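You operate a simulated robot arm through the tools that you are given. There is no shell and no other tool.

You run a simulated robot arm. Do the job below in one go: nothing can be reset, and whatever is moved stays where it is left.

JOB
Polish the tarnish off the copper bar on the upper tools shelf.
Fine: orange pad from the slow-trip bench's drawer and back in it; drawer shut, shelf back in. Set down upright: orange polishing pad. Where these are worked on the way, their far stop is far enough and under half their travel is too little: upper tools shelf. What is to be rubbed or washed off counts as gone when no trace of it is left.

The check looks at the end state, three seconds after you hand in, the way a careful person would. Anything else that was tipped, shoved, dropped, spilled or broken makes it a failure.

ROBOT AND FRAMES
A 7-joint arm with a two-finger parallel gripper, fixed in place. Base frame: the origin is at the foot of the arm, x ahead of it, y to its left, z up. Lengths are in mm, angles in rad, forces in N, time in s.
With the tool pointing down near the work surface it reaches from about 100 to 600 mm from the base axis. Its first joint turns from -2.897 to 2.897 rad. Payload 1.57 kg.
The TCP is the grasp point between the finger pads, 30 mm short of the fingertips. In the tool frame z runs along the fingers and y along their closing line. Largest opening 110 mm; finger width 24, thickness 12; the body of the gripper, 48 by 112 mm, starts 78 mm behind the TCP.
Orientation is that of the tool frame in the base frame, as [roll, pitch, yaw] about the fixed x, y, z axes, in that order (R = Rz(yaw) Ry(pitch) Rx(roll)). With the fingers straight down and closing along the base's y, the tool's x points along the base's -x, its y along +y and its z along -z.

CONTROLS
- The arm moves only by the tool arm_command. Its argument "commands" is text: rows parted by semicolons, each of 7 numbers parted by spaces: the shift along the base's x, y, z in units of 20 mm (1.0 is 20 mm), then the turn, a rotation vector about the base's x, y, z in units of 8 degrees (1.0 is 8 degrees), then the finger opening in mm, from 0 to 110. In form: dx dy dz rx ry rz fingers; .... A call has 1 to 20 rows; each row shifts and turns the commanded pose from where the row before left it. A call with a number of a shift or a turn outside -1 to 1 is refused whole. Each row takes 0.2 s and may step no farther than 50 mm and 0.15 rad from the row before; otherwise, or with a gripper value out of range, the whole call is refused. Where a pose cannot be reached the arm comes as near as it can. A force on the tool above 40 N (or 10 N above the force at the start of the call, whichever is more), or a blocked arm, ends the call early, and 0.2 s more pass. The fingers move at their own pace (about 45 mm/s each) and stop on an object; they squeeze with about 32 N. The grip force told is the motor's: it shows also when the fingers shut on nothing. Time passes only in rows, and 0.2 s behind the last, so rows that do not move let the fingers close. It gives the time, the measured TCP pose, the force on the tool (base axes), the opening and the grip force at its end, in the units of the frame above (readings bear some noise), with the torque about the TCP (base axes, N m) and any sound that the robot's microphone picked up.
- Cameras (640 x 400 px; columns grow to the right, rows downward): "scene" is fixed at [216.4, 642.5, 1336.9]; the picture's right is [-1.00, -0.06, 0.00], its down [-0.02, 0.34, -0.94] and it looks along [0.06, -0.94, -0.34] (base axes); focal length 351 px, centre (320, 200). "wrist" rides on the gripper at [70, 16, -141] in the tool frame; the picture's right is [-0.23, 0.97, 0.00], its down [-0.85, -0.20, -0.48] and it looks along [-0.47, -0.11, 0.88] (tool axes); focal length 222 px, centre (320, 200). There is no depth. A picture from a camera that has moved, and an enlarged one, comes with that camera's place and axes in the base frame and with its lens. The place of the scene camera against the robot may be out by one fixed shift of up to 25 mm in any direction.
- get_image(camera): a new picture of that camera. It takes no simulated time.
- move_column(by): slides the trunk up (or, below 0, down) by that many mm; the arm rides with it, the base frame stays. It gives what a move gives, with no picture.
- zoom(camera, box): a new picture of the part [left, top, right, bottom] of that camera's present view, enlarged. It takes no simulated time.
- hand_in(): hands the job in; it is judged then, once.

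Nothing tells you positions but the pictures and the camera data. Unless the task says otherwise, let go and move clear before handing in.

The tools are called after "Call:" by a JSON object that holds its "fn" and its "kwargs". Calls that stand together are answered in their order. arm_command: Moves the arm, as the interface text tells. Its arguments: {"type":"object","properties":{"commands":{"type":"string"}},"required":["commands"]} The other tools are called the same way: move_column (by) slides the trunk up or down; get_image (camera) takes a picture; zoom (camera, box) takes an enlarged picture of a part of a camera's view; hand_in () hands the job in.

At the start:

```text
time: 0.0
eef_pos: [362.4, -318.1, 1086.0]
orientation: [3.141, -0.001, 3.141]
contact_force: [-0.3, 0.3, -0.5]
torque: [0.02, -0.02, 0.0]
gripper_width: 110.1
gripper_force: 0.1
trunk travel left (down, up): [-397.0, 193.0]
```

scene: 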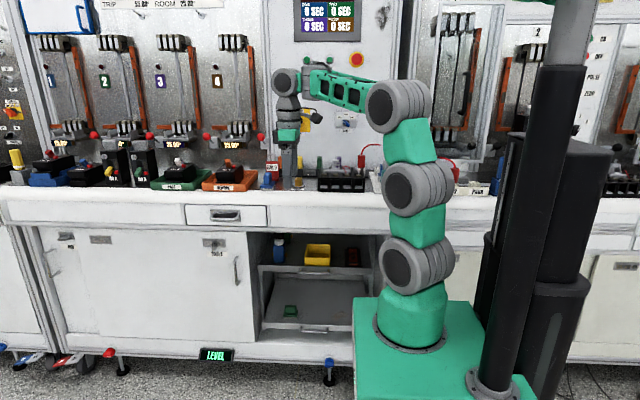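
wrist: 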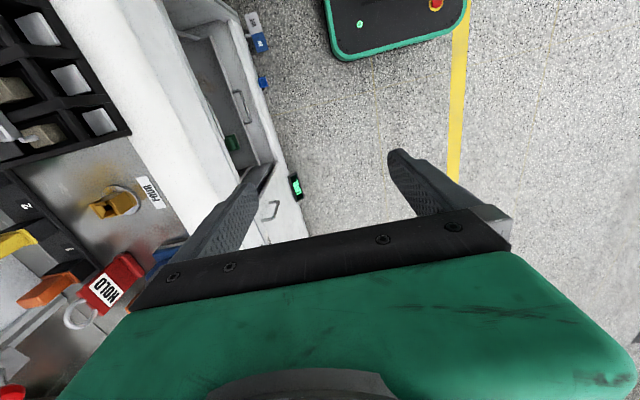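

I see a lab bench with breakers, a drawer under the bench and an open cupboard with two pull-out shelves. I'll zoom in on the parts to identify them before moving.

Call:
{"fn": "zoom", "kwargs": {"camera": "scene", "box": [160, 190, 400, 340]}}

Call:
{"fn": "zoom", "kwargs": {"camera": "scene", "box": [0, 130, 240, 280]}}

Call:
{"fn": "zoom", "kwargs": {"camera": "scene", "box": [240, 100, 400, 200]}}

Call:
{"fn": "zoom", "kwargs": {"camera": "wrist", "box": [160, 0, 360, 230]}}

```text
2.67 times, centred on (280, 265) of scene
camera zoom: at [216.4, 642.5, 1336.9], right [-1.0, -0.06, 0.0], down [-0.02, 0.34, -0.94], along [0.06, -0.94, -0.34], focal length 937 px, centre (427, 27)
```

zoom: 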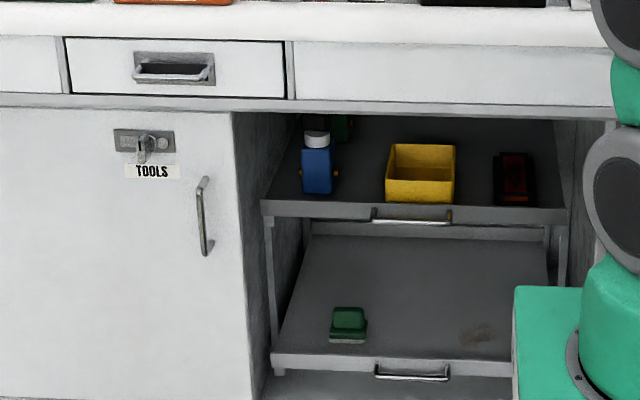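

```text
2.67 times, centred on (120, 205) of scene
camera zoom: at [216.4, 642.5, 1336.9], right [-1.0, -0.06, 0.0], down [-0.02, 0.34, -0.94], along [0.06, -0.94, -0.34], focal length 937 px, centre (853, 187)
```

zoom: 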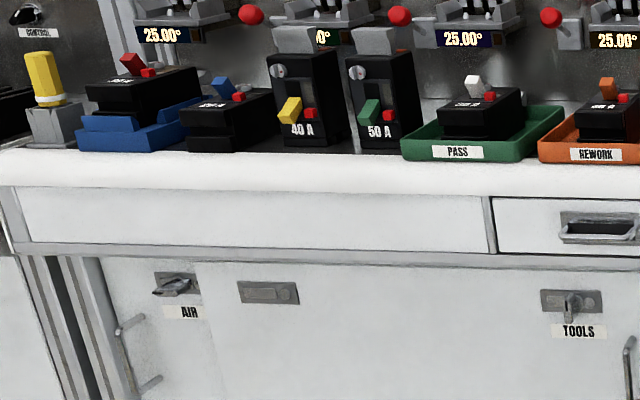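

```text
4.00 times, centred on (320, 150) of scene
camera zoom: at [216.4, 642.5, 1336.9], right [-1.0, -0.06, 0.0], down [-0.02, 0.34, -0.94], along [0.06, -0.94, -0.34], focal length 1406 px, centre (320, 400)
```

zoom: 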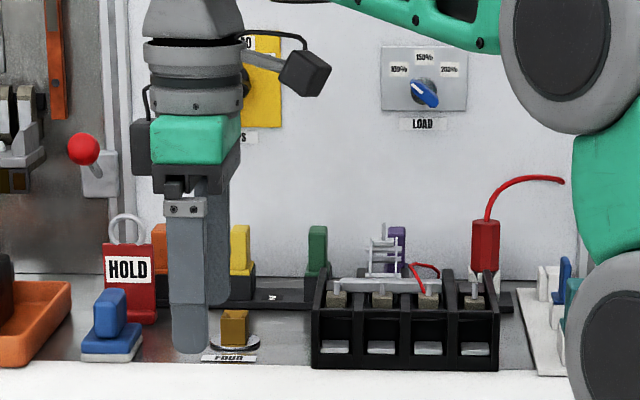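

```text
1.74 times, centred on (260, 115) of wrist
camera zoom: at [292.7, -303.4, 1227.6], right [0.23, 0.97, 0.0], down [0.85, -0.2, 0.48], along [0.47, -0.11, -0.88], focal length 386 px, centre (424, 348)
```

zoom: 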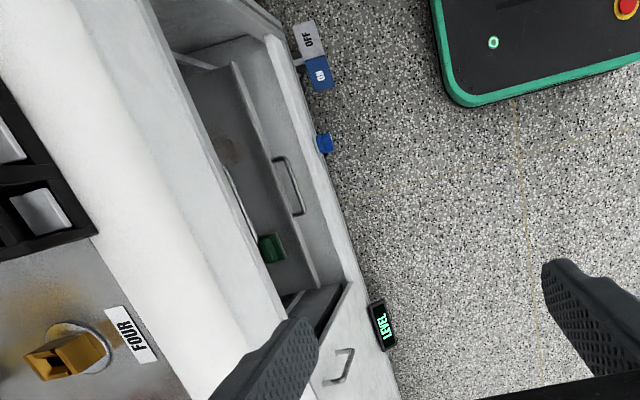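

I see several drawers/benches and need to find which one is the "slow-trip" bench. I'll zoom into labels across the picture.

Call:
{"fn": "zoom", "kwargs": {"camera": "scene", "box": [0, 0, 240, 150]}}

Call:
{"fn": "zoom", "kwargs": {"camera": "scene", "box": [400, 0, 640, 150]}}

Call:
{"fn": "zoom", "kwargs": {"camera": "scene", "box": [200, 0, 440, 150]}}

Call:
{"fn": "zoom", "kwargs": {"camera": "scene", "box": [400, 150, 640, 300]}}

Call:
{"fn": "zoom", "kwargs": {"camera": "scene", "box": [0, 250, 240, 400]}}

Call:
{"fn": "zoom", "kwargs": {"camera": "scene", "box": [240, 220, 400, 320]}}

Call:
{"fn": "zoom", "kwargs": {"camera": "wrist", "box": [0, 0, 240, 150]}}

Call:
{"fn": "zoom", "kwargs": {"camera": "wrist", "box": [0, 150, 240, 300]}}

```text
2.67 times, centred on (120, 75) of scene
camera zoom: at [216.4, 642.5, 1336.9], right [-1.0, -0.06, 0.0], down [-0.02, 0.34, -0.94], along [0.06, -0.94, -0.34], focal length 937 px, centre (853, 533)
```

zoom: 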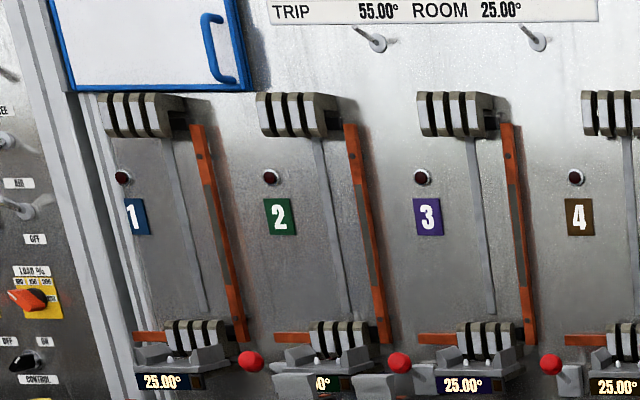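

```text
2.67 times, centred on (520, 75) of scene
camera zoom: at [216.4, 642.5, 1336.9], right [-1.0, -0.06, 0.0], down [-0.02, 0.34, -0.94], along [0.06, -0.94, -0.34], focal length 937 px, centre (-213, 533)
```

zoom: 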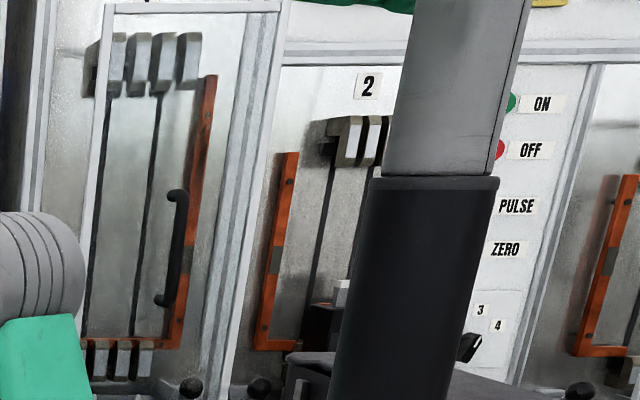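

```text
2.67 times, centred on (320, 75) of scene
camera zoom: at [216.4, 642.5, 1336.9], right [-1.0, -0.06, 0.0], down [-0.02, 0.34, -0.94], along [0.06, -0.94, -0.34], focal length 937 px, centre (320, 533)
```

zoom: 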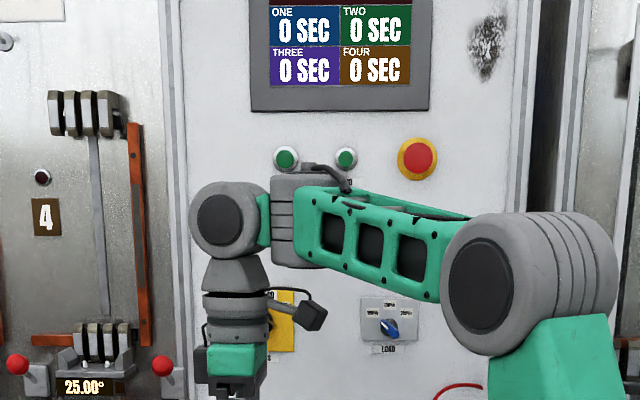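

```text
2.67 times, centred on (520, 225) of scene
camera zoom: at [216.4, 642.5, 1336.9], right [-1.0, -0.06, 0.0], down [-0.02, 0.34, -0.94], along [0.06, -0.94, -0.34], focal length 937 px, centre (-213, 133)
```

zoom: 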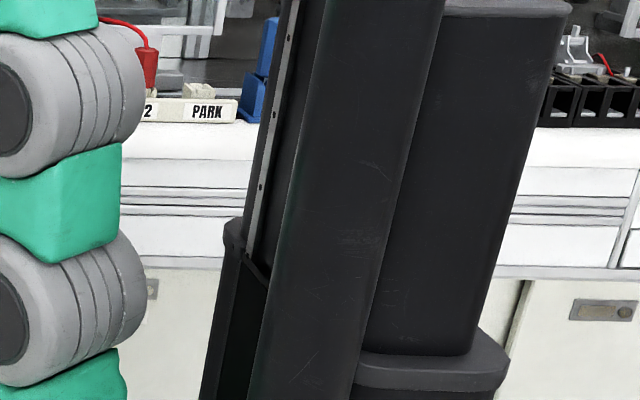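

```text
2.67 times, centred on (120, 325) of scene
camera zoom: at [216.4, 642.5, 1336.9], right [-1.0, -0.06, 0.0], down [-0.02, 0.34, -0.94], along [0.06, -0.94, -0.34], focal length 937 px, centre (853, -133)
```

zoom: 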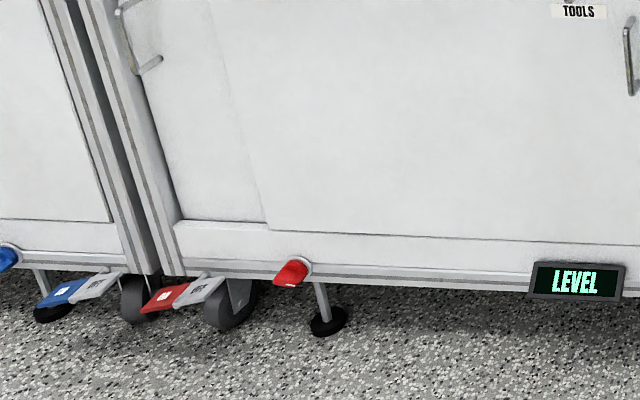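

```text
4.00 times, centred on (320, 270) of scene
camera zoom: at [216.4, 642.5, 1336.9], right [-1.0, -0.06, 0.0], down [-0.02, 0.34, -0.94], along [0.06, -0.94, -0.34], focal length 1406 px, centre (320, -80)
```

zoom: 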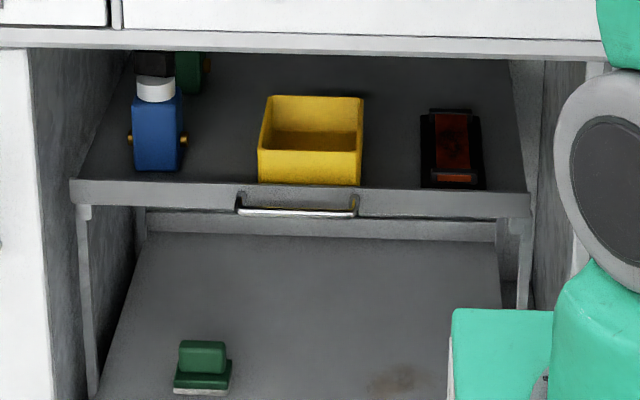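

```text
2.67 times, centred on (120, 75) of wrist
camera zoom: at [292.7, -303.4, 1227.6], right [0.23, 0.97, 0.0], down [0.85, -0.2, 0.48], along [0.47, -0.11, -0.88], focal length 592 px, centre (853, 533)
```

zoom: 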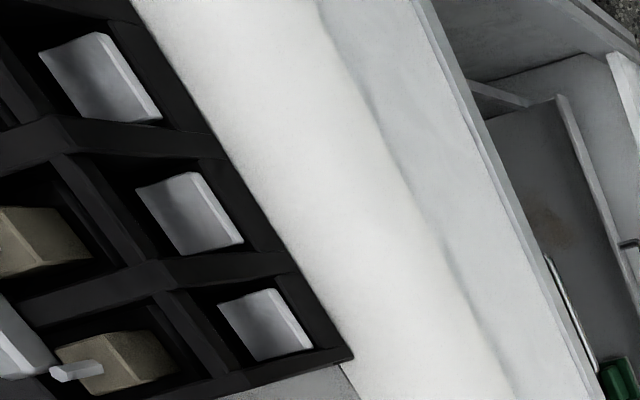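

```text
2.67 times, centred on (120, 225) of wrist
camera zoom: at [292.7, -303.4, 1227.6], right [0.23, 0.97, 0.0], down [0.85, -0.2, 0.48], along [0.47, -0.11, -0.88], focal length 592 px, centre (853, 133)
```

zoom: 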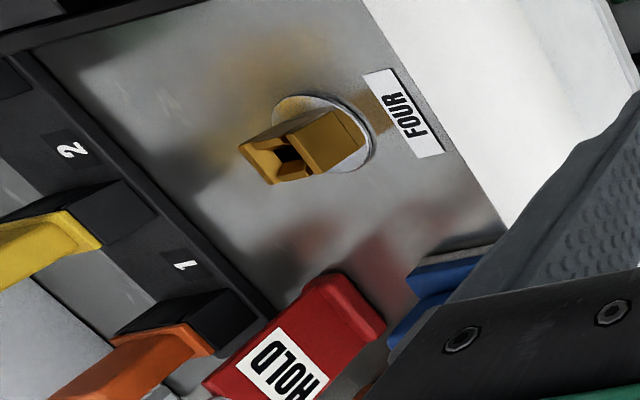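

The central bench carries the "TRIP / ROOM" panel; its drawer is at about (640, -530, 842), worktop at z≈936, and the upper tools shelf's handle is near (320, -620, 564) with a dark bar holder at about (160, -703, 590). I'll first turn the tool horizontal (toward the bench) to look with the wrist camera.

Call:
{"fn": "arm_command", "kwargs": {"commands": "0 0 -0.5 -1 0 0 110; 0 0 -0.5 -1 0 0 110; 0 0 -0.5 -1 0 0 110; 0 0 -1 -1 0 0 110; 0 0 -1 -1 0 0 110; 0 0 -1 -1 0 0 110; 0 0 -1 -1 0 0 110; 0 0 -1 -1 0 0 110; 0 0 -1 -1 0 0 110; 0 0 -1 -1 0 0 110; 0 0 -1 -1 0 0 110; 0 0 -0.5 -0.25 0 0 110"}}

```text
time: 2.6
eef_pos: [362.4, -281.4, 1120.0]
orientation: [-2.563, 0.0, -3.139]
contact_force: [3.8, -2.6, -5.6]
torque: [-0.19, -0.06, -0.08]
gripper_width: 109.9
gripper_force: 0.0
out of reach, approached as far as the arm can: row 1, 4, 5, 6, 7, 8, 9, 10, 11, 12
trunk travel left (down, up): [-397.0, 193.0]
```

The arm could not follow the full turn from here. I'll look at the configuration before going on.

Call:
{"fn": "get_image", "kwargs": {"camera": "scene"}}

Call:
{"fn": "get_image", "kwargs": {"camera": "wrist"}}

```text
taken
```

scene: 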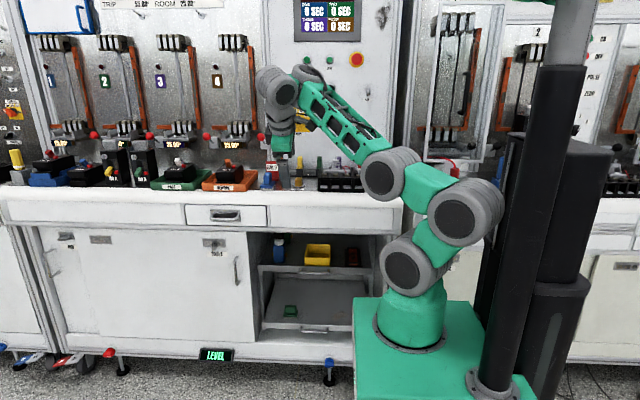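

```text
taken
camera wrist: at [293.0, -190.7, 1230.7], right [0.23, 0.82, -0.53], down [0.85, 0.1, 0.51], along [0.47, -0.57, -0.68], focal length 222 px, centre (320, 200)
```

wrist: 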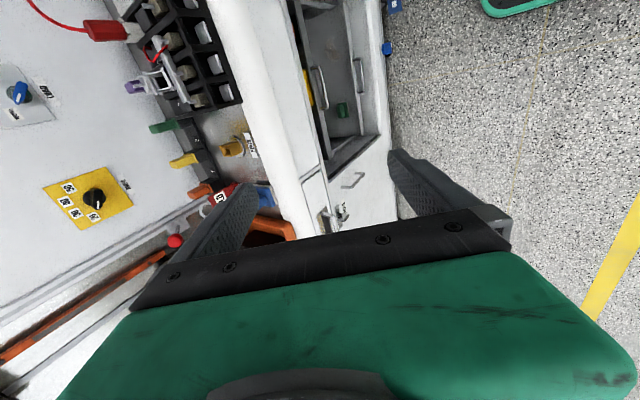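

The tool has only tipped about 33°. I'll move farther out (+x) where there's more room for the wrist, continuing the turn slowly.

Call:
{"fn": "arm_command", "kwargs": {"commands": "0.7 0 -0.3 -0.4 0 0 110; 0.7 0 -0.3 -0.4 0 0 110; 0.7 0 -0.3 -0.4 0 0 110; 0.7 0 -0.3 -0.4 0 0 110; 0.7 0 -0.3 -0.4 0 0 110; 0.7 0 -0.3 -0.4 0 0 110; 0.7 0 -0.3 -0.4 0 0 110; 0.7 0 -0.3 -0.4 0 0 110; 0.7 0 -0.3 -0.4 0 0 110; 0.7 0 -0.3 -0.4 0 0 110"}}

Call:
{"fn": "get_image", "kwargs": {"camera": "wrist"}}

Call:
{"fn": "get_image", "kwargs": {"camera": "scene"}}

```text
time: 4.8
eef_pos: [361.9, -280.8, 1120.3]
orientation: [-2.563, 0.0, -3.14]
contact_force: [4.3, -4.2, -6.4]
torque: [-0.19, -0.06, -0.06]
gripper_width: 110.2
gripper_force: 0.1
out of reach, approached as far as the arm can: row 1, 2, 3, 4, 5, 6, 7, 8, 9, 10
trunk travel left (down, up): [-397.0, 193.0]
```

```text
taken
camera wrist: at [293.0, -190.7, 1230.7], right [0.23, 0.82, -0.53], down [0.85, 0.09, 0.51], along [0.47, -0.57, -0.68], focal length 222 px, centre (320, 200)
```

wrist: 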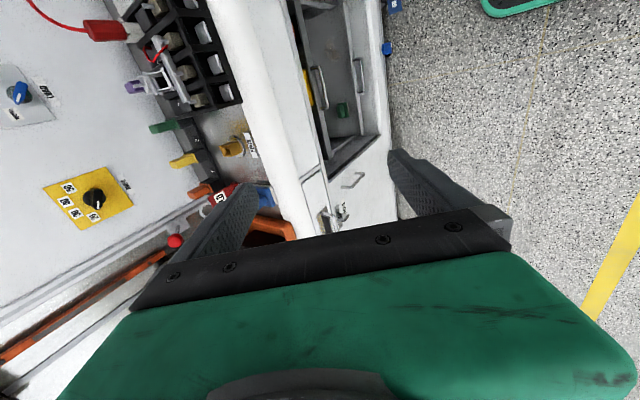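

```text
taken
```

scene: 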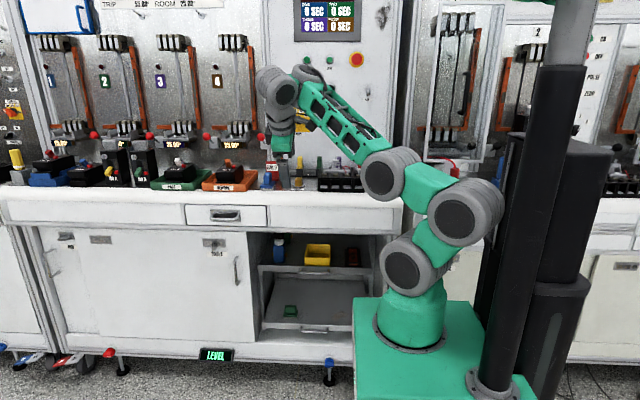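

The arm stands still; I'll test with a small reverse turn to learn how commands are applied after an unreachable row.

Call:
{"fn": "arm_command", "kwargs": {"commands": "0 0 0 0.5 0 0 110; 0 0 0 0.5 0 0 110"}}

```text
time: 5.4
eef_pos: [362.1, -280.6, 1120.7]
orientation: [-2.703, -0.001, -3.14]
contact_force: [-0.2, -0.2, 0.7]
torque: [0.03, -0.02, 0.0]
gripper_width: 110.1
gripper_force: 0.2
trunk travel left (down, up): [-397.0, 193.0]
```

A call restarts from the reached pose. I'll move outward and down with the present tilt first, then tilt further.

Call:
{"fn": "arm_command", "kwargs": {"commands": "0.8 -0.3 0 0 0 0 110; 0.8 -0.3 0 0 0 0 110; 0.8 -0.3 0 0 0 0 110; 0.8 -0.3 0 0 0 0 110; 0.8 -0.3 0 0 0 0 110; 0.8 -0.3 -0.3 0 0 0 110; 0.8 -0.3 -0.3 0 0 0 110; 0.8 -0.3 -0.3 0 0 0 110"}}

Call:
{"fn": "get_image", "kwargs": {"camera": "wrist"}}

Call:
{"fn": "get_image", "kwargs": {"camera": "scene"}}

```text
time: 7.2
eef_pos: [491.4, -325.9, 1101.6]
orientation: [-2.702, 0.001, -3.141]
contact_force: [0.3, -0.6, 0.3]
torque: [-0.01, -0.02, 0.02]
gripper_width: 109.9
gripper_force: 0.1
trunk travel left (down, up): [-397.0, 193.0]
```

```text
taken
camera wrist: at [422.3, -253.0, 1223.3], right [0.23, 0.88, -0.41], down [0.86, 0.02, 0.52], along [0.47, -0.47, -0.75], focal length 222 px, centre (320, 200)
```

wrist: 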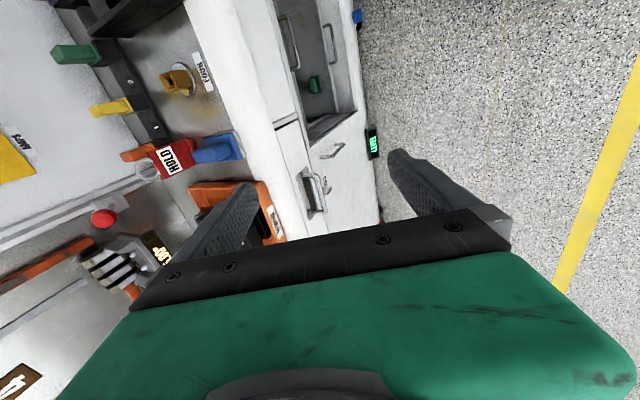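

```text
taken
```

scene: 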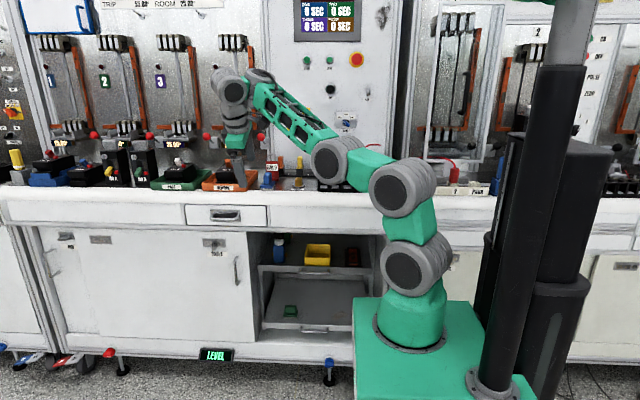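

The drawer handle now shows in the wrist picture at about (315,190). Let me enlarge it and the shelf area.

Call:
{"fn": "zoom", "kwargs": {"camera": "wrist", "box": [250, 100, 410, 230]}}

Call:
{"fn": "zoom", "kwargs": {"camera": "wrist", "box": [220, 0, 380, 130]}}

Call:
{"fn": "zoom", "kwargs": {"camera": "scene", "box": [170, 195, 290, 265]}}

```text
3.08 times, centred on (330, 165) of wrist
camera zoom: at [422.3, -253.0, 1223.3], right [0.23, 0.88, -0.41], down [0.86, 0.02, 0.52], along [0.47, -0.47, -0.75], focal length 684 px, centre (289, 308)
```

zoom: 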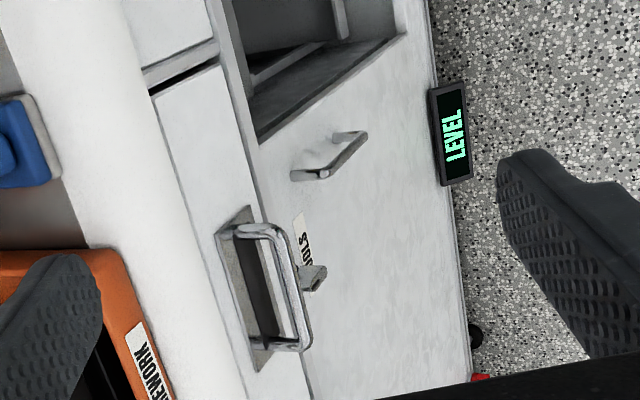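

```text
3.08 times, centred on (300, 65) of wrist
camera zoom: at [422.3, -253.0, 1223.3], right [0.23, 0.88, -0.41], down [0.86, 0.02, 0.52], along [0.47, -0.47, -0.75], focal length 684 px, centre (382, 615)
```

zoom: 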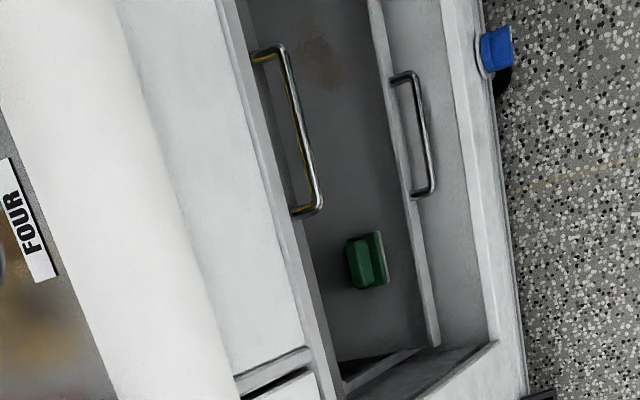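

```text
5.33 times, centred on (230, 230) of scene
camera zoom: at [216.4, 642.5, 1336.9], right [-1.0, -0.06, 0.0], down [-0.02, 0.34, -0.94], along [0.06, -0.94, -0.34], focal length 1874 px, centre (800, 40)
```

zoom: 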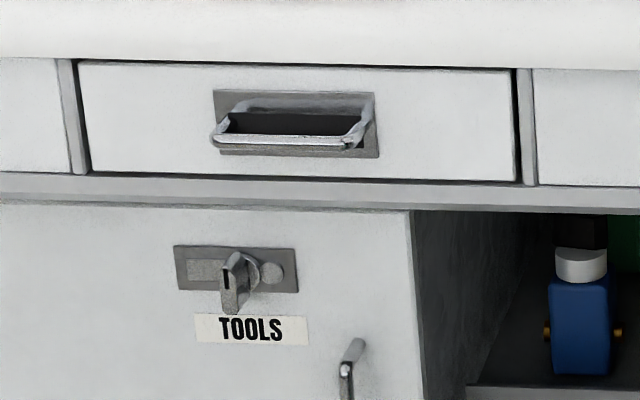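

The drawer has a bow handle with its bar along x, at about (627, -468, 872). I'll turn the tool horizontal with a yaw toward +x while moving out, staying clear of the bench front.

Call:
{"fn": "arm_command", "kwargs": {"commands": "0.5 0 -0.3 -0.8 0 0.3 110; 0.5 0 -0.3 -0.8 0 0.3 110; 0.5 0 -0.3 -0.8 0 0.3 110; 0.5 0 -0.3 -0.8 0 0.3 110; 0.5 0 -0.5 -0.8 0 0.3 110; 0.5 0 -0.5 -0.8 0 0.3 90; 0.5 0 -0.5 -0.8 0 0.3 90; 0.5 0 -0.5 -0.8 0 0.3 90; 0 0 -0.5 -0.8 0 0.3 90; 0 0 -0.5 -0.8 0 0.3 90"}}

Call:
{"fn": "get_image", "kwargs": {"camera": "wrist"}}

Call:
{"fn": "get_image", "kwargs": {"camera": "scene"}}

```text
time: 9.4
eef_pos: [507.2, -324.6, 1106.1]
orientation: [-2.6, -0.005, -3.103]
contact_force: [0.1, -0.1, 0.0]
torque: [0.0, 0.05, 0.06]
gripper_width: 90.3
gripper_force: 0.1
out of reach, approached as far as the arm can: row 1, 2, 3, 4, 5, 6, 7, 8, 9, 10
trunk travel left (down, up): [-397.0, 193.0]
```

```text
taken
camera wrist: at [434.6, -242.2, 1220.6], right [0.19, 0.84, -0.5], down [0.85, 0.11, 0.51], along [0.48, -0.53, -0.7], focal length 222 px, centre (320, 200)
```

wrist: 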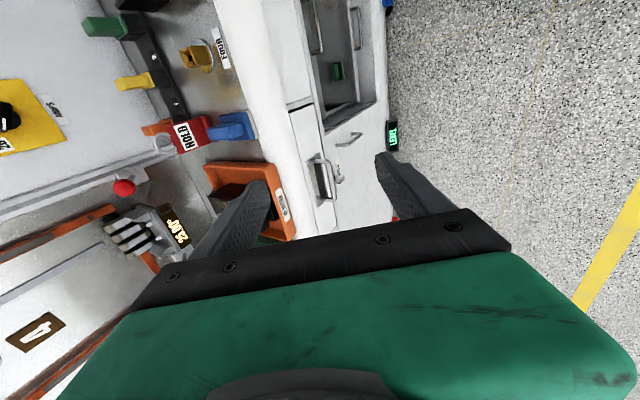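

```text
taken
```

scene: 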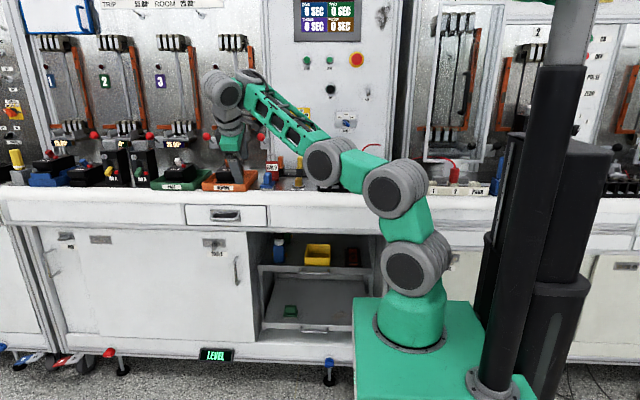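

Tilting about x alone runs into a joint limit. I'll try tilting outward in the arm's own plane (about axis ≈(-0.54,-0.84,0)).

Call:
{"fn": "arm_command", "kwargs": {"commands": "0 0 -0.3 -0.1 -0.8 0 90; 0 0 -0.3 -0.1 -0.8 0 90; 0 0 -0.3 -0.1 -0.8 0 90; 0 0 -0.3 -0.1 -0.8 0 90; 0 0 -0.3 -0.1 -0.8 0 90"}}

Call:
{"fn": "get_image", "kwargs": {"camera": "scene"}}

```text
time: 10.6
eef_pos: [568.8, -339.3, 1186.9]
orientation: [-2.543, 0.324, -3.094]
contact_force: [0.7, -0.2, -0.2]
torque: [-0.02, 0.01, 0.0]
gripper_width: 89.7
gripper_force: 0.0
out of reach, approached as far as the arm can: row 1, 2, 3, 4, 5
trunk travel left (down, up): [-397.0, 193.0]
```

```text
taken
```

scene: 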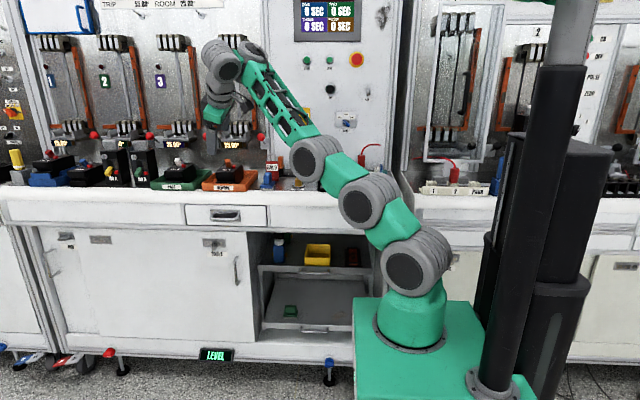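

The arm reached more tilt only by lifting its wrist. Let me look closely at the wrist joints to understand the limit.

Call:
{"fn": "zoom", "kwargs": {"camera": "scene", "box": [160, 20, 480, 220]}}

Call:
{"fn": "zoom", "kwargs": {"camera": "scene", "box": [180, 20, 300, 160]}}

```text
2.00 times, centred on (320, 120) of scene
camera zoom: at [216.4, 642.5, 1336.9], right [-1.0, -0.06, 0.0], down [-0.02, 0.34, -0.94], along [0.06, -0.94, -0.34], focal length 703 px, centre (320, 360)
```

zoom: 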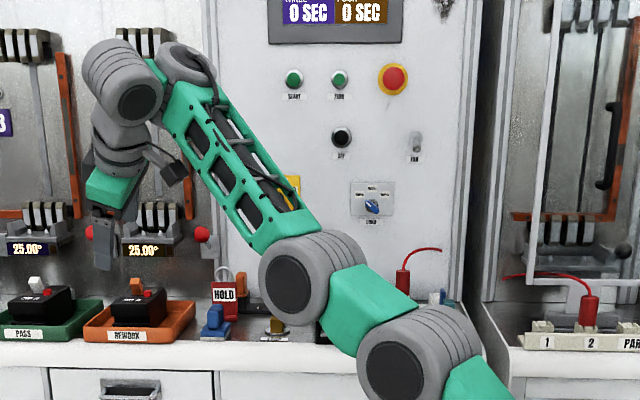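

```text
2.86 times, centred on (240, 90) of scene
camera zoom: at [216.4, 642.5, 1336.9], right [-1.0, -0.06, 0.0], down [-0.02, 0.34, -0.94], along [0.06, -0.94, -0.34], focal length 1004 px, centre (549, 514)
```

zoom: 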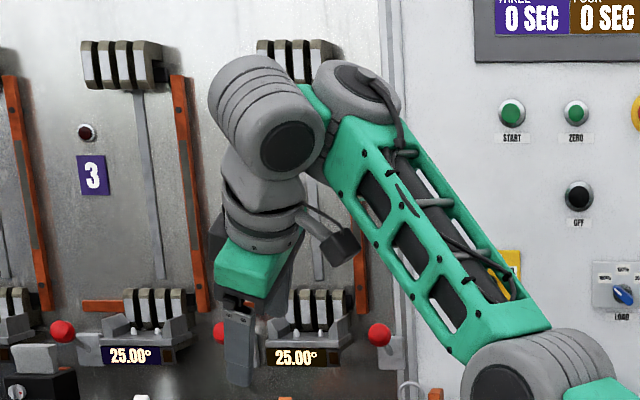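

The wrist seems to sit near a singularity when tilted sideways. I'll swing the tool back into the arm's own vertical plane, keeping the wrist where it is, and then tilt outward.

Call:
{"fn": "arm_command", "kwargs": {"commands": "0.62 0.7 0 0.363 -0.317 0.357 90; 0.62 0.7 0 0.363 -0.317 0.357 90; 0.62 0.7 0 0.363 -0.317 0.357 90; 0.62 0.7 0 0.363 -0.317 0.357 90; 0.62 0.7 0 0.363 -0.317 0.357 90"}}

Call:
{"fn": "get_image", "kwargs": {"camera": "scene"}}

```text
time: 11.8
eef_pos: [631.0, -268.8, 1187.2]
orientation: [-2.795, 0.574, -2.95]
contact_force: [0.5, -0.2, -0.3]
torque: [0.02, 0.02, 0.0]
gripper_width: 89.9
gripper_force: 0.0
trunk travel left (down, up): [-397.0, 193.0]
```

```text
taken
```

scene: 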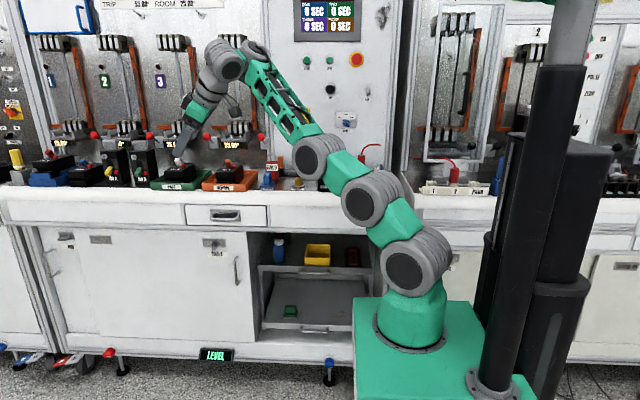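

That worked cleanly: in-plane motion is fine. Now tilt outward to nearly horizontal while lowering.

Call:
{"fn": "arm_command", "kwargs": {"commands": "0 -0.12 -0.86 -0.19 -0.45 0 90; 0 -0.12 -0.86 -0.19 -0.45 0 90; 0 -0.12 -0.86 -0.19 -0.45 0 90; 0 -0.12 -0.86 -0.19 -0.45 0 90; 0 -0.12 -0.86 -0.19 -0.45 0 90; 0 -0.12 -0.86 -0.19 -0.45 0 90; 0 -0.12 -0.86 -0.19 -0.45 0 90; 0 -0.12 -0.86 -0.19 -0.45 0 90; 0 -0.12 -0.86 -0.19 -0.45 0 90; 0 -0.12 -0.86 -0.19 -0.45 0 90; 0 -0.12 -0.86 -0.19 -0.45 0 90; 0 -0.12 -0.86 -0.19 -0.45 0 90"}}

Call:
{"fn": "get_image", "kwargs": {"camera": "scene"}}

Call:
{"fn": "get_image", "kwargs": {"camera": "wrist"}}

```text
time: 14.4
eef_pos: [651.0, -286.6, 1185.6]
orientation: [-2.71, 0.673, -2.902]
contact_force: [-0.2, 0.1, 0.6]
torque: [0.0, -0.01, 0.01]
gripper_width: 90.2
gripper_force: 0.0
out of reach, approached as far as the arm can: row 1, 2, 3, 4, 5, 6, 7, 8, 9, 10, 11, 12
trunk travel left (down, up): [-397.0, 193.0]
```

```text
taken
```

scene: 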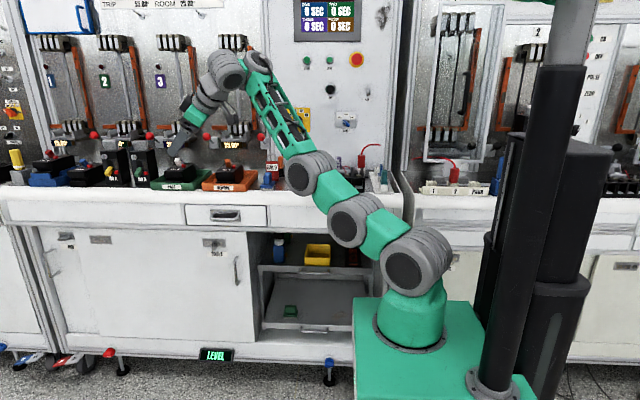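

```text
taken
camera wrist: at [507.4, -247.7, 1237.4], right [0.21, 0.96, -0.18], down [0.33, 0.1, 0.94], along [0.92, -0.25, -0.3], focal length 222 px, centre (320, 200)
```

wrist: 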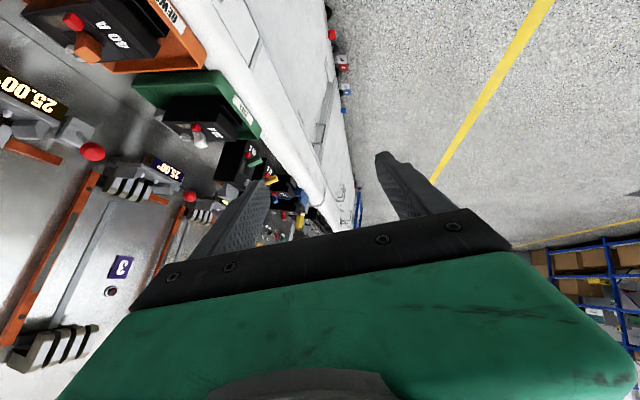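

The tool stays locked at about a right angle to the forearm. Let me look closely at the wrist from the scene camera.

Call:
{"fn": "zoom", "kwargs": {"camera": "scene", "box": [160, 30, 320, 180]}}

```text
2.67 times, centred on (240, 105) of scene
camera zoom: at [216.4, 642.5, 1336.9], right [-1.0, -0.06, 0.0], down [-0.02, 0.34, -0.94], along [0.06, -0.94, -0.34], focal length 937 px, centre (533, 453)
```

zoom: 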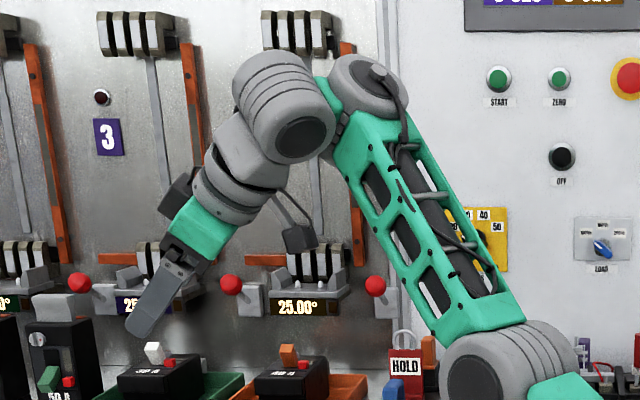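

I suspect the wrist joint is in the wrong branch. I'll go back to tool-down and then spin the tool about its own axis to shift the forearm/wrist joints to another branch, watching the arm.

Call:
{"fn": "arm_command", "kwargs": {"commands": "-0.855 0.33 -0.38 0.217 0.516 0 90; -0.855 0.33 -0.38 0.217 0.516 0 90; -0.855 0.33 -0.38 0.217 0.516 0 90; -0.855 0.33 -0.38 0.217 0.516 0 90; -0.855 0.33 -0.38 0.217 0.516 0 90; -0.855 0.33 -0.38 0.217 0.516 0 90; -0.855 0.33 -0.38 0.217 0.516 0 90; -0.855 0.33 -0.38 0.217 0.516 0 90; -0.855 0.33 -0.38 0.217 0.516 0 90; -0.855 0.33 -0.38 0.217 0.516 0 90"}}

Call:
{"fn": "zoom", "kwargs": {"camera": "scene", "box": [160, 30, 480, 230]}}

```text
time: 16.6
eef_pos: [469.3, -227.7, 1104.7]
orientation: [3.139, 0.0, -3.055]
contact_force: [0.3, 0.4, -0.1]
torque: [0.04, 0.01, 0.01]
gripper_width: 89.9
gripper_force: 0.0
out of reach, approached as far as the arm can: row 1, 2, 8, 9
trunk travel left (down, up): [-397.0, 193.0]
```

```text
2.00 times, centred on (320, 130) of scene
camera zoom: at [216.4, 642.5, 1336.9], right [-1.0, -0.06, 0.0], down [-0.02, 0.34, -0.94], along [0.06, -0.94, -0.34], focal length 703 px, centre (320, 340)
```

zoom: 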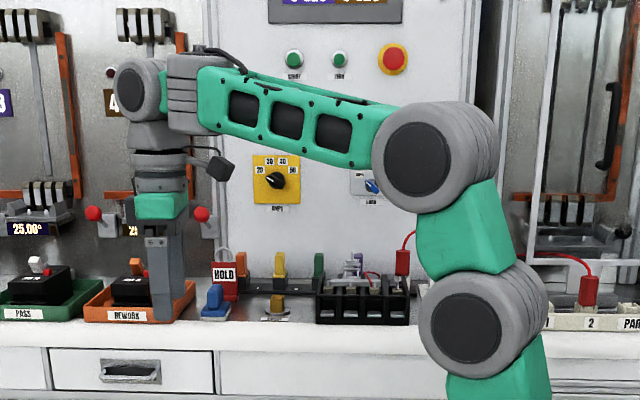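

The wrist is: forearm → vertical-axis joint → drum joint → tool. I'll spin about the vertical to see which joints take it.

Call:
{"fn": "arm_command", "kwargs": {"commands": "0 0 0 0 0 1 90; 0 0 0 0 0 1 90; 0 0 0 0 0 1 90; 0 0 0 0 0 1 90; 0 0 0 0 0 1 90; 0 0 0 0 0 1 90; 0 0 0 0 0 1 90; 0 0 0 0 0 1 90; 0 0 0 0 0 1 90; 0 0 0 0 0 1 90"}}

Call:
{"fn": "zoom", "kwargs": {"camera": "scene", "box": [160, 30, 480, 230]}}

```text
time: 18.8
eef_pos: [470.1, -226.7, 1103.8]
orientation: [3.139, 0.001, -1.658]
contact_force: [0.0, 0.1, 0.4]
torque: [0.01, 0.02, -0.02]
gripper_width: 90.1
gripper_force: 0.2
trunk travel left (down, up): [-397.0, 193.0]
```

```text
2.00 times, centred on (320, 130) of scene
camera zoom: at [216.4, 642.5, 1336.9], right [-1.0, -0.06, 0.0], down [-0.02, 0.34, -0.94], along [0.06, -0.94, -0.34], focal length 703 px, centre (320, 340)
```

zoom: 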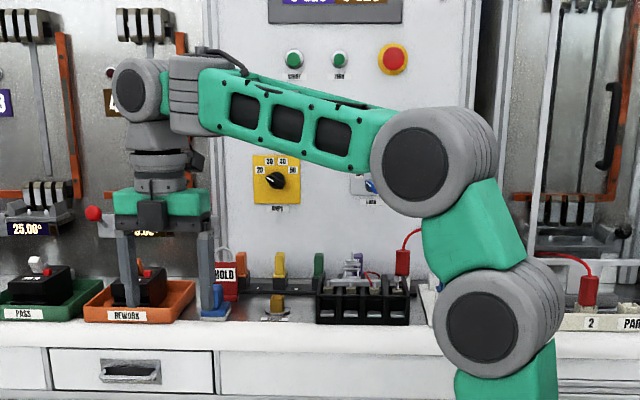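

Mostly the last joint turned. Now a clean test: tilt outward strictly in the arm's plane, keeping the wrist centre fixed, from this well-bent pose.

Call:
{"fn": "arm_command", "kwargs": {"commands": "0.69 -0.335 0.14 -0.22 -0.45 0 90; 0.69 -0.335 0.14 -0.22 -0.45 0 90; 0.69 -0.335 0.14 -0.22 -0.45 0 90; 0.69 -0.335 0.14 -0.22 -0.45 0 90; 0.69 -0.335 0.14 -0.22 -0.45 0 90"}}

Call:
{"fn": "zoom", "kwargs": {"camera": "scene", "box": [160, 30, 480, 230]}}

```text
time: 20.0
eef_pos: [538.6, -261.2, 1117.7]
orientation: [-2.818, -0.121, -1.678]
contact_force: [-0.5, -0.5, -0.5]
torque: [-0.01, -0.01, 0.0]
gripper_width: 90.0
gripper_force: 0.1
trunk travel left (down, up): [-397.0, 193.0]
```

```text
2.00 times, centred on (320, 130) of scene
camera zoom: at [216.4, 642.5, 1336.9], right [-1.0, -0.06, 0.0], down [-0.02, 0.34, -0.94], along [0.06, -0.94, -0.34], focal length 703 px, centre (320, 340)
```

zoom: 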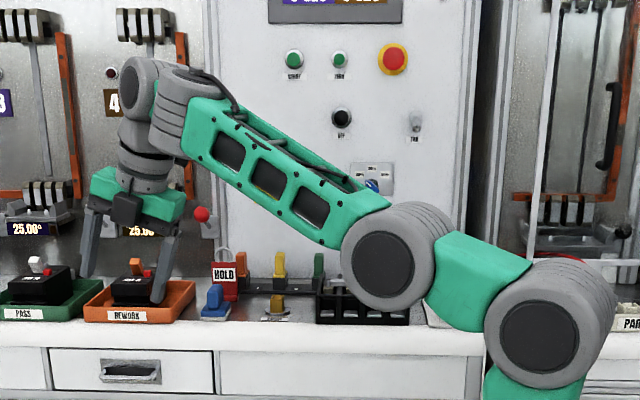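

The forearm lifted instead of the wrist joint opening, so that joint is at its stop in this direction. I'll test the other direction (tilt inward, wrist fixed).

Call:
{"fn": "arm_command", "kwargs": {"commands": "-0.69 0.335 -0.14 0.22 0.45 0 90; -0.69 0.335 -0.14 0.22 0.45 0 90; -0.69 0.335 -0.14 0.22 0.45 0 90; -0.69 0.335 -0.14 0.22 0.45 0 90; -0.69 0.335 -0.14 0.22 0.45 0 90; -0.69 0.335 0.14 0.22 0.45 0 90; -0.69 0.335 0.14 0.22 0.45 0 90; -0.69 0.335 0.14 0.22 0.45 0 90; -0.69 0.335 0.14 0.22 0.45 0 90; -0.69 0.335 0.14 0.22 0.45 0 90"}}

Call:
{"fn": "zoom", "kwargs": {"camera": "scene", "box": [160, 30, 480, 230]}}

```text
time: 22.2
eef_pos: [400.9, -192.6, 1119.6]
orientation: [2.809, 0.126, -1.681]
contact_force: [0.1, -0.6, 0.1]
torque: [-0.01, -0.01, -0.04]
gripper_width: 89.8
gripper_force: 0.0
trunk travel left (down, up): [-397.0, 193.0]
```

```text
2.00 times, centred on (320, 130) of scene
camera zoom: at [216.4, 642.5, 1336.9], right [-1.0, -0.06, 0.0], down [-0.02, 0.34, -0.94], along [0.06, -0.94, -0.34], focal length 703 px, centre (320, 340)
```

zoom: 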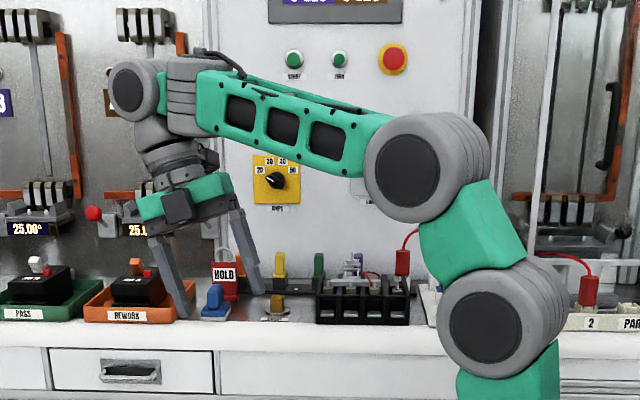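

The wrist bends inward freely, so it can only bend past ~97° from the forearm. The way to aim outward is to swing the whole wrist around: tilt in more, then sweep the tool direction around the vertical. I'll do that in steps.

Call:
{"fn": "arm_command", "kwargs": {"commands": "-0.625 0.31 0.37 0.22 0.45 0 90; -0.625 0.31 0.37 0.22 0.45 0 90; -0.625 0.31 0.37 0.22 0.45 0 90; -0.625 0.31 0.37 0.22 0.45 0 90; -0.351 -0.857 0 0 0 1 90; -0.229 -0.898 0 0 0 1 90; -0.102 -0.921 0 0 0 1 90; 0.027 -0.926 0 0 0 1 90; 0.156 -0.913 0 0 0 1 90; 0.282 -0.882 0 0 0 1 90"}}

Call:
{"fn": "zoom", "kwargs": {"camera": "scene", "box": [160, 30, 480, 230]}}

```text
time: 24.4
eef_pos: [306.2, -213.4, 995.1]
orientation: [2.553, 0.218, -1.08]
contact_force: [-0.6, 0.3, 0.0]
torque: [0.01, 0.02, 0.01]
gripper_width: 89.8
gripper_force: 0.2
out of reach, approached as far as the arm can: row 1, 2, 3, 4, 6, 7, 8, 9, 10
trunk travel left (down, up): [-397.0, 193.0]
```

```text
2.00 times, centred on (320, 130) of scene
camera zoom: at [216.4, 642.5, 1336.9], right [-1.0, -0.06, 0.0], down [-0.02, 0.34, -0.94], along [0.06, -0.94, -0.34], focal length 703 px, centre (320, 340)
```

zoom: 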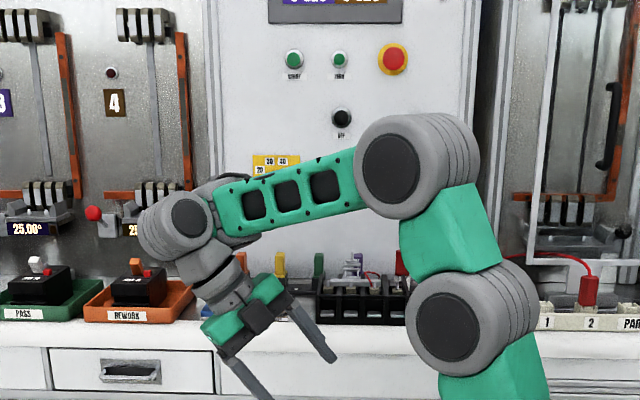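

The solver drifted. I'll restore tool-down in open space and, with the arm plane near x, probe the wrist limits systematically with small steps.

Call:
{"fn": "arm_command", "kwargs": {"commands": "0.8 0.35 0.306 0.088 -0.488 0 90; 0.8 0.35 0.306 0.088 -0.488 0 90; 0.8 0.35 0.306 0.088 -0.488 0 90; 0.8 0.35 0.306 0.088 -0.488 0 90; 0.8 0.35 0.306 0.088 -0.488 0 90; 0.8 0.35 0.306 0.088 -0.488 0 90; 0.8 0.35 0.306 0.088 -0.488 0 90; 0.8 0.35 0.306 0.088 -0.488 0 90; 0.8 0.35 0.306 0.088 -0.488 0 90"}}

Call:
{"fn": "zoom", "kwargs": {"camera": "scene", "box": [160, 30, 480, 230]}}

```text
time: 26.4
eef_pos: [450.1, -150.7, 1051.4]
orientation: [-3.141, 0.001, -1.013]
contact_force: [0.3, -0.8, 0.1]
torque: [0.0, 0.01, -0.05]
gripper_width: 90.3
gripper_force: 0.0
trunk travel left (down, up): [-397.0, 193.0]
```

```text
2.00 times, centred on (320, 130) of scene
camera zoom: at [216.4, 642.5, 1336.9], right [-1.0, -0.06, 0.0], down [-0.02, 0.34, -0.94], along [0.06, -0.94, -0.34], focal length 703 px, centre (320, 340)
```

zoom: 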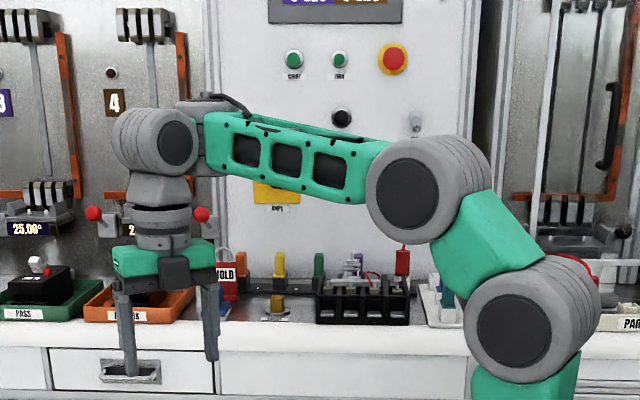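

The vertical wrist joint has turned some, so sweeping works when the lean is small. I'll lean 15° along the allowed direction and sweep on.

Call:
{"fn": "arm_command", "kwargs": {"commands": "-0.70 -0.214 0.096 -0.137 0.448 0 90; -0.70 -0.214 0.096 -0.137 0.448 0 90; -0.70 -0.214 0.096 -0.137 0.448 0 90; -0.70 -0.214 0.096 -0.137 0.448 0 90; 0.146 -0.381 0 0 0 1 90; 0.198 -0.357 0 0 0 1 90; 0.246 -0.326 0 0 0 1 90; 0.288 -0.288 0 0 0 1 90; 0.326 -0.246 0 0 0 1 90; 0.357 -0.198 0 0 0 1 90"}}

Call:
{"fn": "zoom", "kwargs": {"camera": "scene", "box": [160, 30, 480, 230]}}

```text
time: 28.6
eef_pos: [426.1, -202.1, 1057.1]
orientation: [2.886, 0.069, -0.183]
contact_force: [-0.1, -0.8, -0.5]
torque: [0.0, -0.01, -0.01]
gripper_width: 90.0
gripper_force: 0.0
trunk travel left (down, up): [-397.0, 193.0]
```

```text
2.00 times, centred on (320, 130) of scene
camera zoom: at [216.4, 642.5, 1336.9], right [-1.0, -0.06, 0.0], down [-0.02, 0.34, -0.94], along [0.06, -0.94, -0.34], focal length 703 px, centre (320, 340)
```

zoom: 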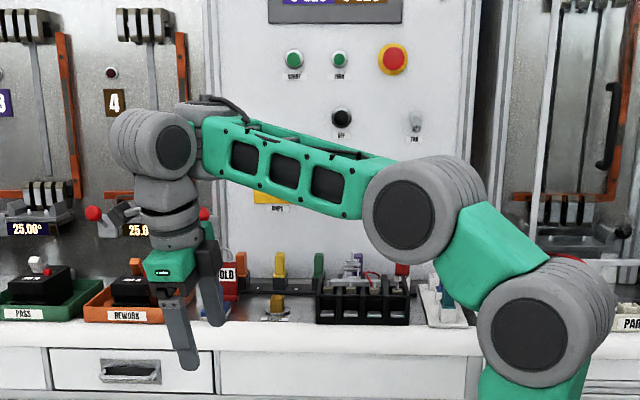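

No flags now. Continue the sweep further around toward -y and outward.

Call:
{"fn": "arm_command", "kwargs": {"commands": "0.381 -0.146 0 0 0 1 90; 0.398 -0.092 0 0 0 1 90; 0.406 -0.035 0 0 0 1 90; 0.408 0.021 0 0 0 1 90; 0.404 0.078 0 0 0 1 90; 0.39 0.13 0 0 0 1 90; 0.368 0.184 0 0 0 1 90; 0.34 0.23 0 0 0 1 90"}}

Call:
{"fn": "zoom", "kwargs": {"camera": "scene", "box": [160, 30, 480, 230]}}

```text
time: 30.4
eef_pos: [513.0, -140.7, 1056.7]
orientation: [2.885, 0.075, 0.909]
contact_force: [-0.1, 0.3, 0.4]
torque: [0.01, 0.04, -0.01]
gripper_width: 89.9
gripper_force: 0.1
out of reach, approached as far as the arm can: row 7, 8
trunk travel left (down, up): [-397.0, 193.0]
```

```text
2.00 times, centred on (320, 130) of scene
camera zoom: at [216.4, 642.5, 1336.9], right [-1.0, -0.06, 0.0], down [-0.02, 0.34, -0.94], along [0.06, -0.94, -0.34], focal length 703 px, centre (320, 340)
```

zoom: 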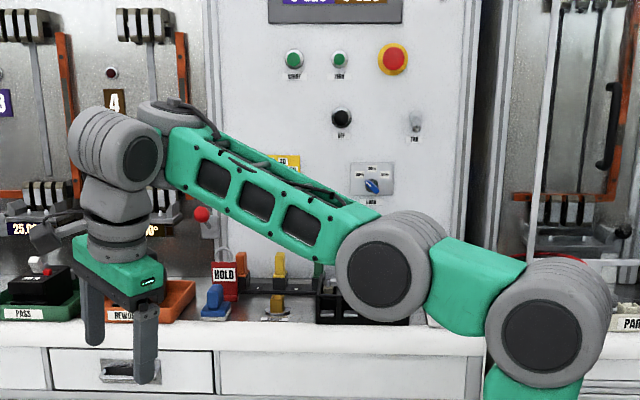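

The last joint is close to winding up. I'll return to tool-down, unwind the yaw, and then test a larger outward tilt at a lower, more bent arm pose.

Call:
{"fn": "arm_command", "kwargs": {"commands": "-0.55 -0.15 -0.28 0.514 0.376 0 90; -0.55 -0.15 -0.28 0.514 0.376 0 90; -0.55 -0.15 -0.28 0.514 0.376 0 90; 0 0 0 0 0 -1 90; 0 0 0 0 0 -1 90; 0 0 0 0 0 -1 90; 0 0 0 0 0 -1 90; 0 0 0 0 0 -1 90; 0 0 0 0 0 -1 90; 0 0 0 0 0 -1 90; 0 0 0 0 0 -1 90; 0 0 0 0 0 -1 90; 0 0 0 0 0 -1 90; 0 0 0 0 0 -1 90; 0 0 0 0 0 -1 90; 0 0 0 0 0 -1 90; 0 0 0 0 0 -1 90; 0 0 0 0 0 -1 90; 0 0 0 0 0 -1 90; 0 0 0 0 0 -1 90"}}

Call:
{"fn": "zoom", "kwargs": {"camera": "scene", "box": [160, 30, 480, 230]}}

```text
time: 34.6
eef_pos: [502.7, -99.6, 1040.7]
orientation: [-3.141, -0.013, -1.436]
contact_force: [0.4, 0.7, -0.1]
torque: [0.01, 0.03, 0.02]
gripper_width: 90.0
gripper_force: 0.0
out of reach, approached as far as the arm can: row 1, 2, 3
trunk travel left (down, up): [-397.0, 193.0]
```

```text
2.00 times, centred on (320, 130) of scene
camera zoom: at [216.4, 642.5, 1336.9], right [-1.0, -0.06, 0.0], down [-0.02, 0.34, -0.94], along [0.06, -0.94, -0.34], focal length 703 px, centre (320, 340)
```

zoom: 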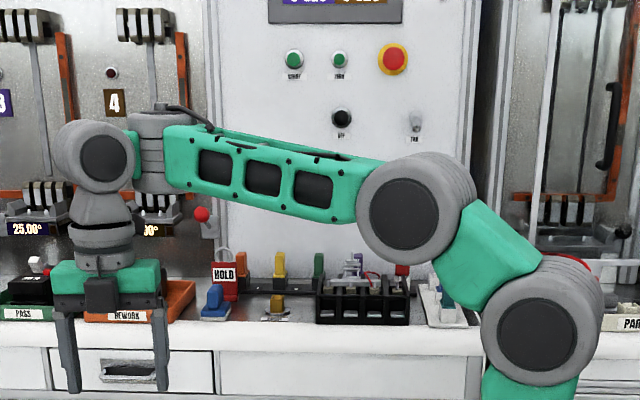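

Now test a larger outward tilt (to 60°) from this pose, lowering the wrist as I go.

Call:
{"fn": "arm_command", "kwargs": {"commands": "0.966 -0.191 -0.557 -0.121 -0.613 0 90; 0.957 -0.189 -0.471 -0.121 -0.613 0 90; 0.945 -0.187 -0.386 -0.121 -0.613 0 90; 0.922 -0.182 -0.304 -0.121 -0.613 0 90; 0.894 -0.177 -0.223 -0.121 -0.613 0 90; 0.858 -0.17 -0.145 -0.121 -0.613 0 90; 0.816 -0.161 -0.071 -0.121 -0.613 0 90; 0.767 -0.152 0 -0.121 -0.613 0 90; 0.713 -0.141 0.066 -0.121 -0.613 0 90; 0.653 -0.129 0.127 -0.121 -0.613 0 90; 0.59 -0.117 0.182 -0.121 -0.613 0 90; 0.519 -0.103 0.232 -0.121 -0.613 0 90"}}

Call:
{"fn": "zoom", "kwargs": {"camera": "scene", "box": [120, 30, 520, 280]}}

```text
time: 37.2
eef_pos: [701.7, -136.0, 1031.9]
orientation: [-2.163, -0.27, -1.572]
contact_force: [-0.5, 0.2, 0.5]
torque: [-0.05, 0.01, 0.06]
gripper_width: 89.9
gripper_force: 0.0
out of reach, approached as far as the arm can: row 3, 4, 5
trunk travel left (down, up): [-397.0, 193.0]
```

```text
1.60 times, centred on (320, 155) of scene
camera zoom: at [216.4, 642.5, 1336.9], right [-1.0, -0.06, 0.0], down [-0.02, 0.34, -0.94], along [0.06, -0.94, -0.34], focal length 562 px, centre (320, 272)
```

zoom: 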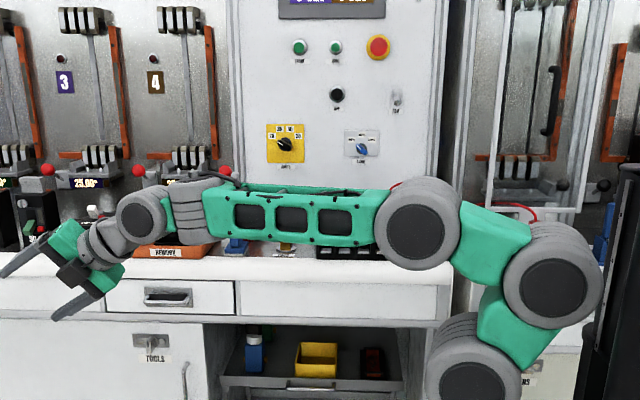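

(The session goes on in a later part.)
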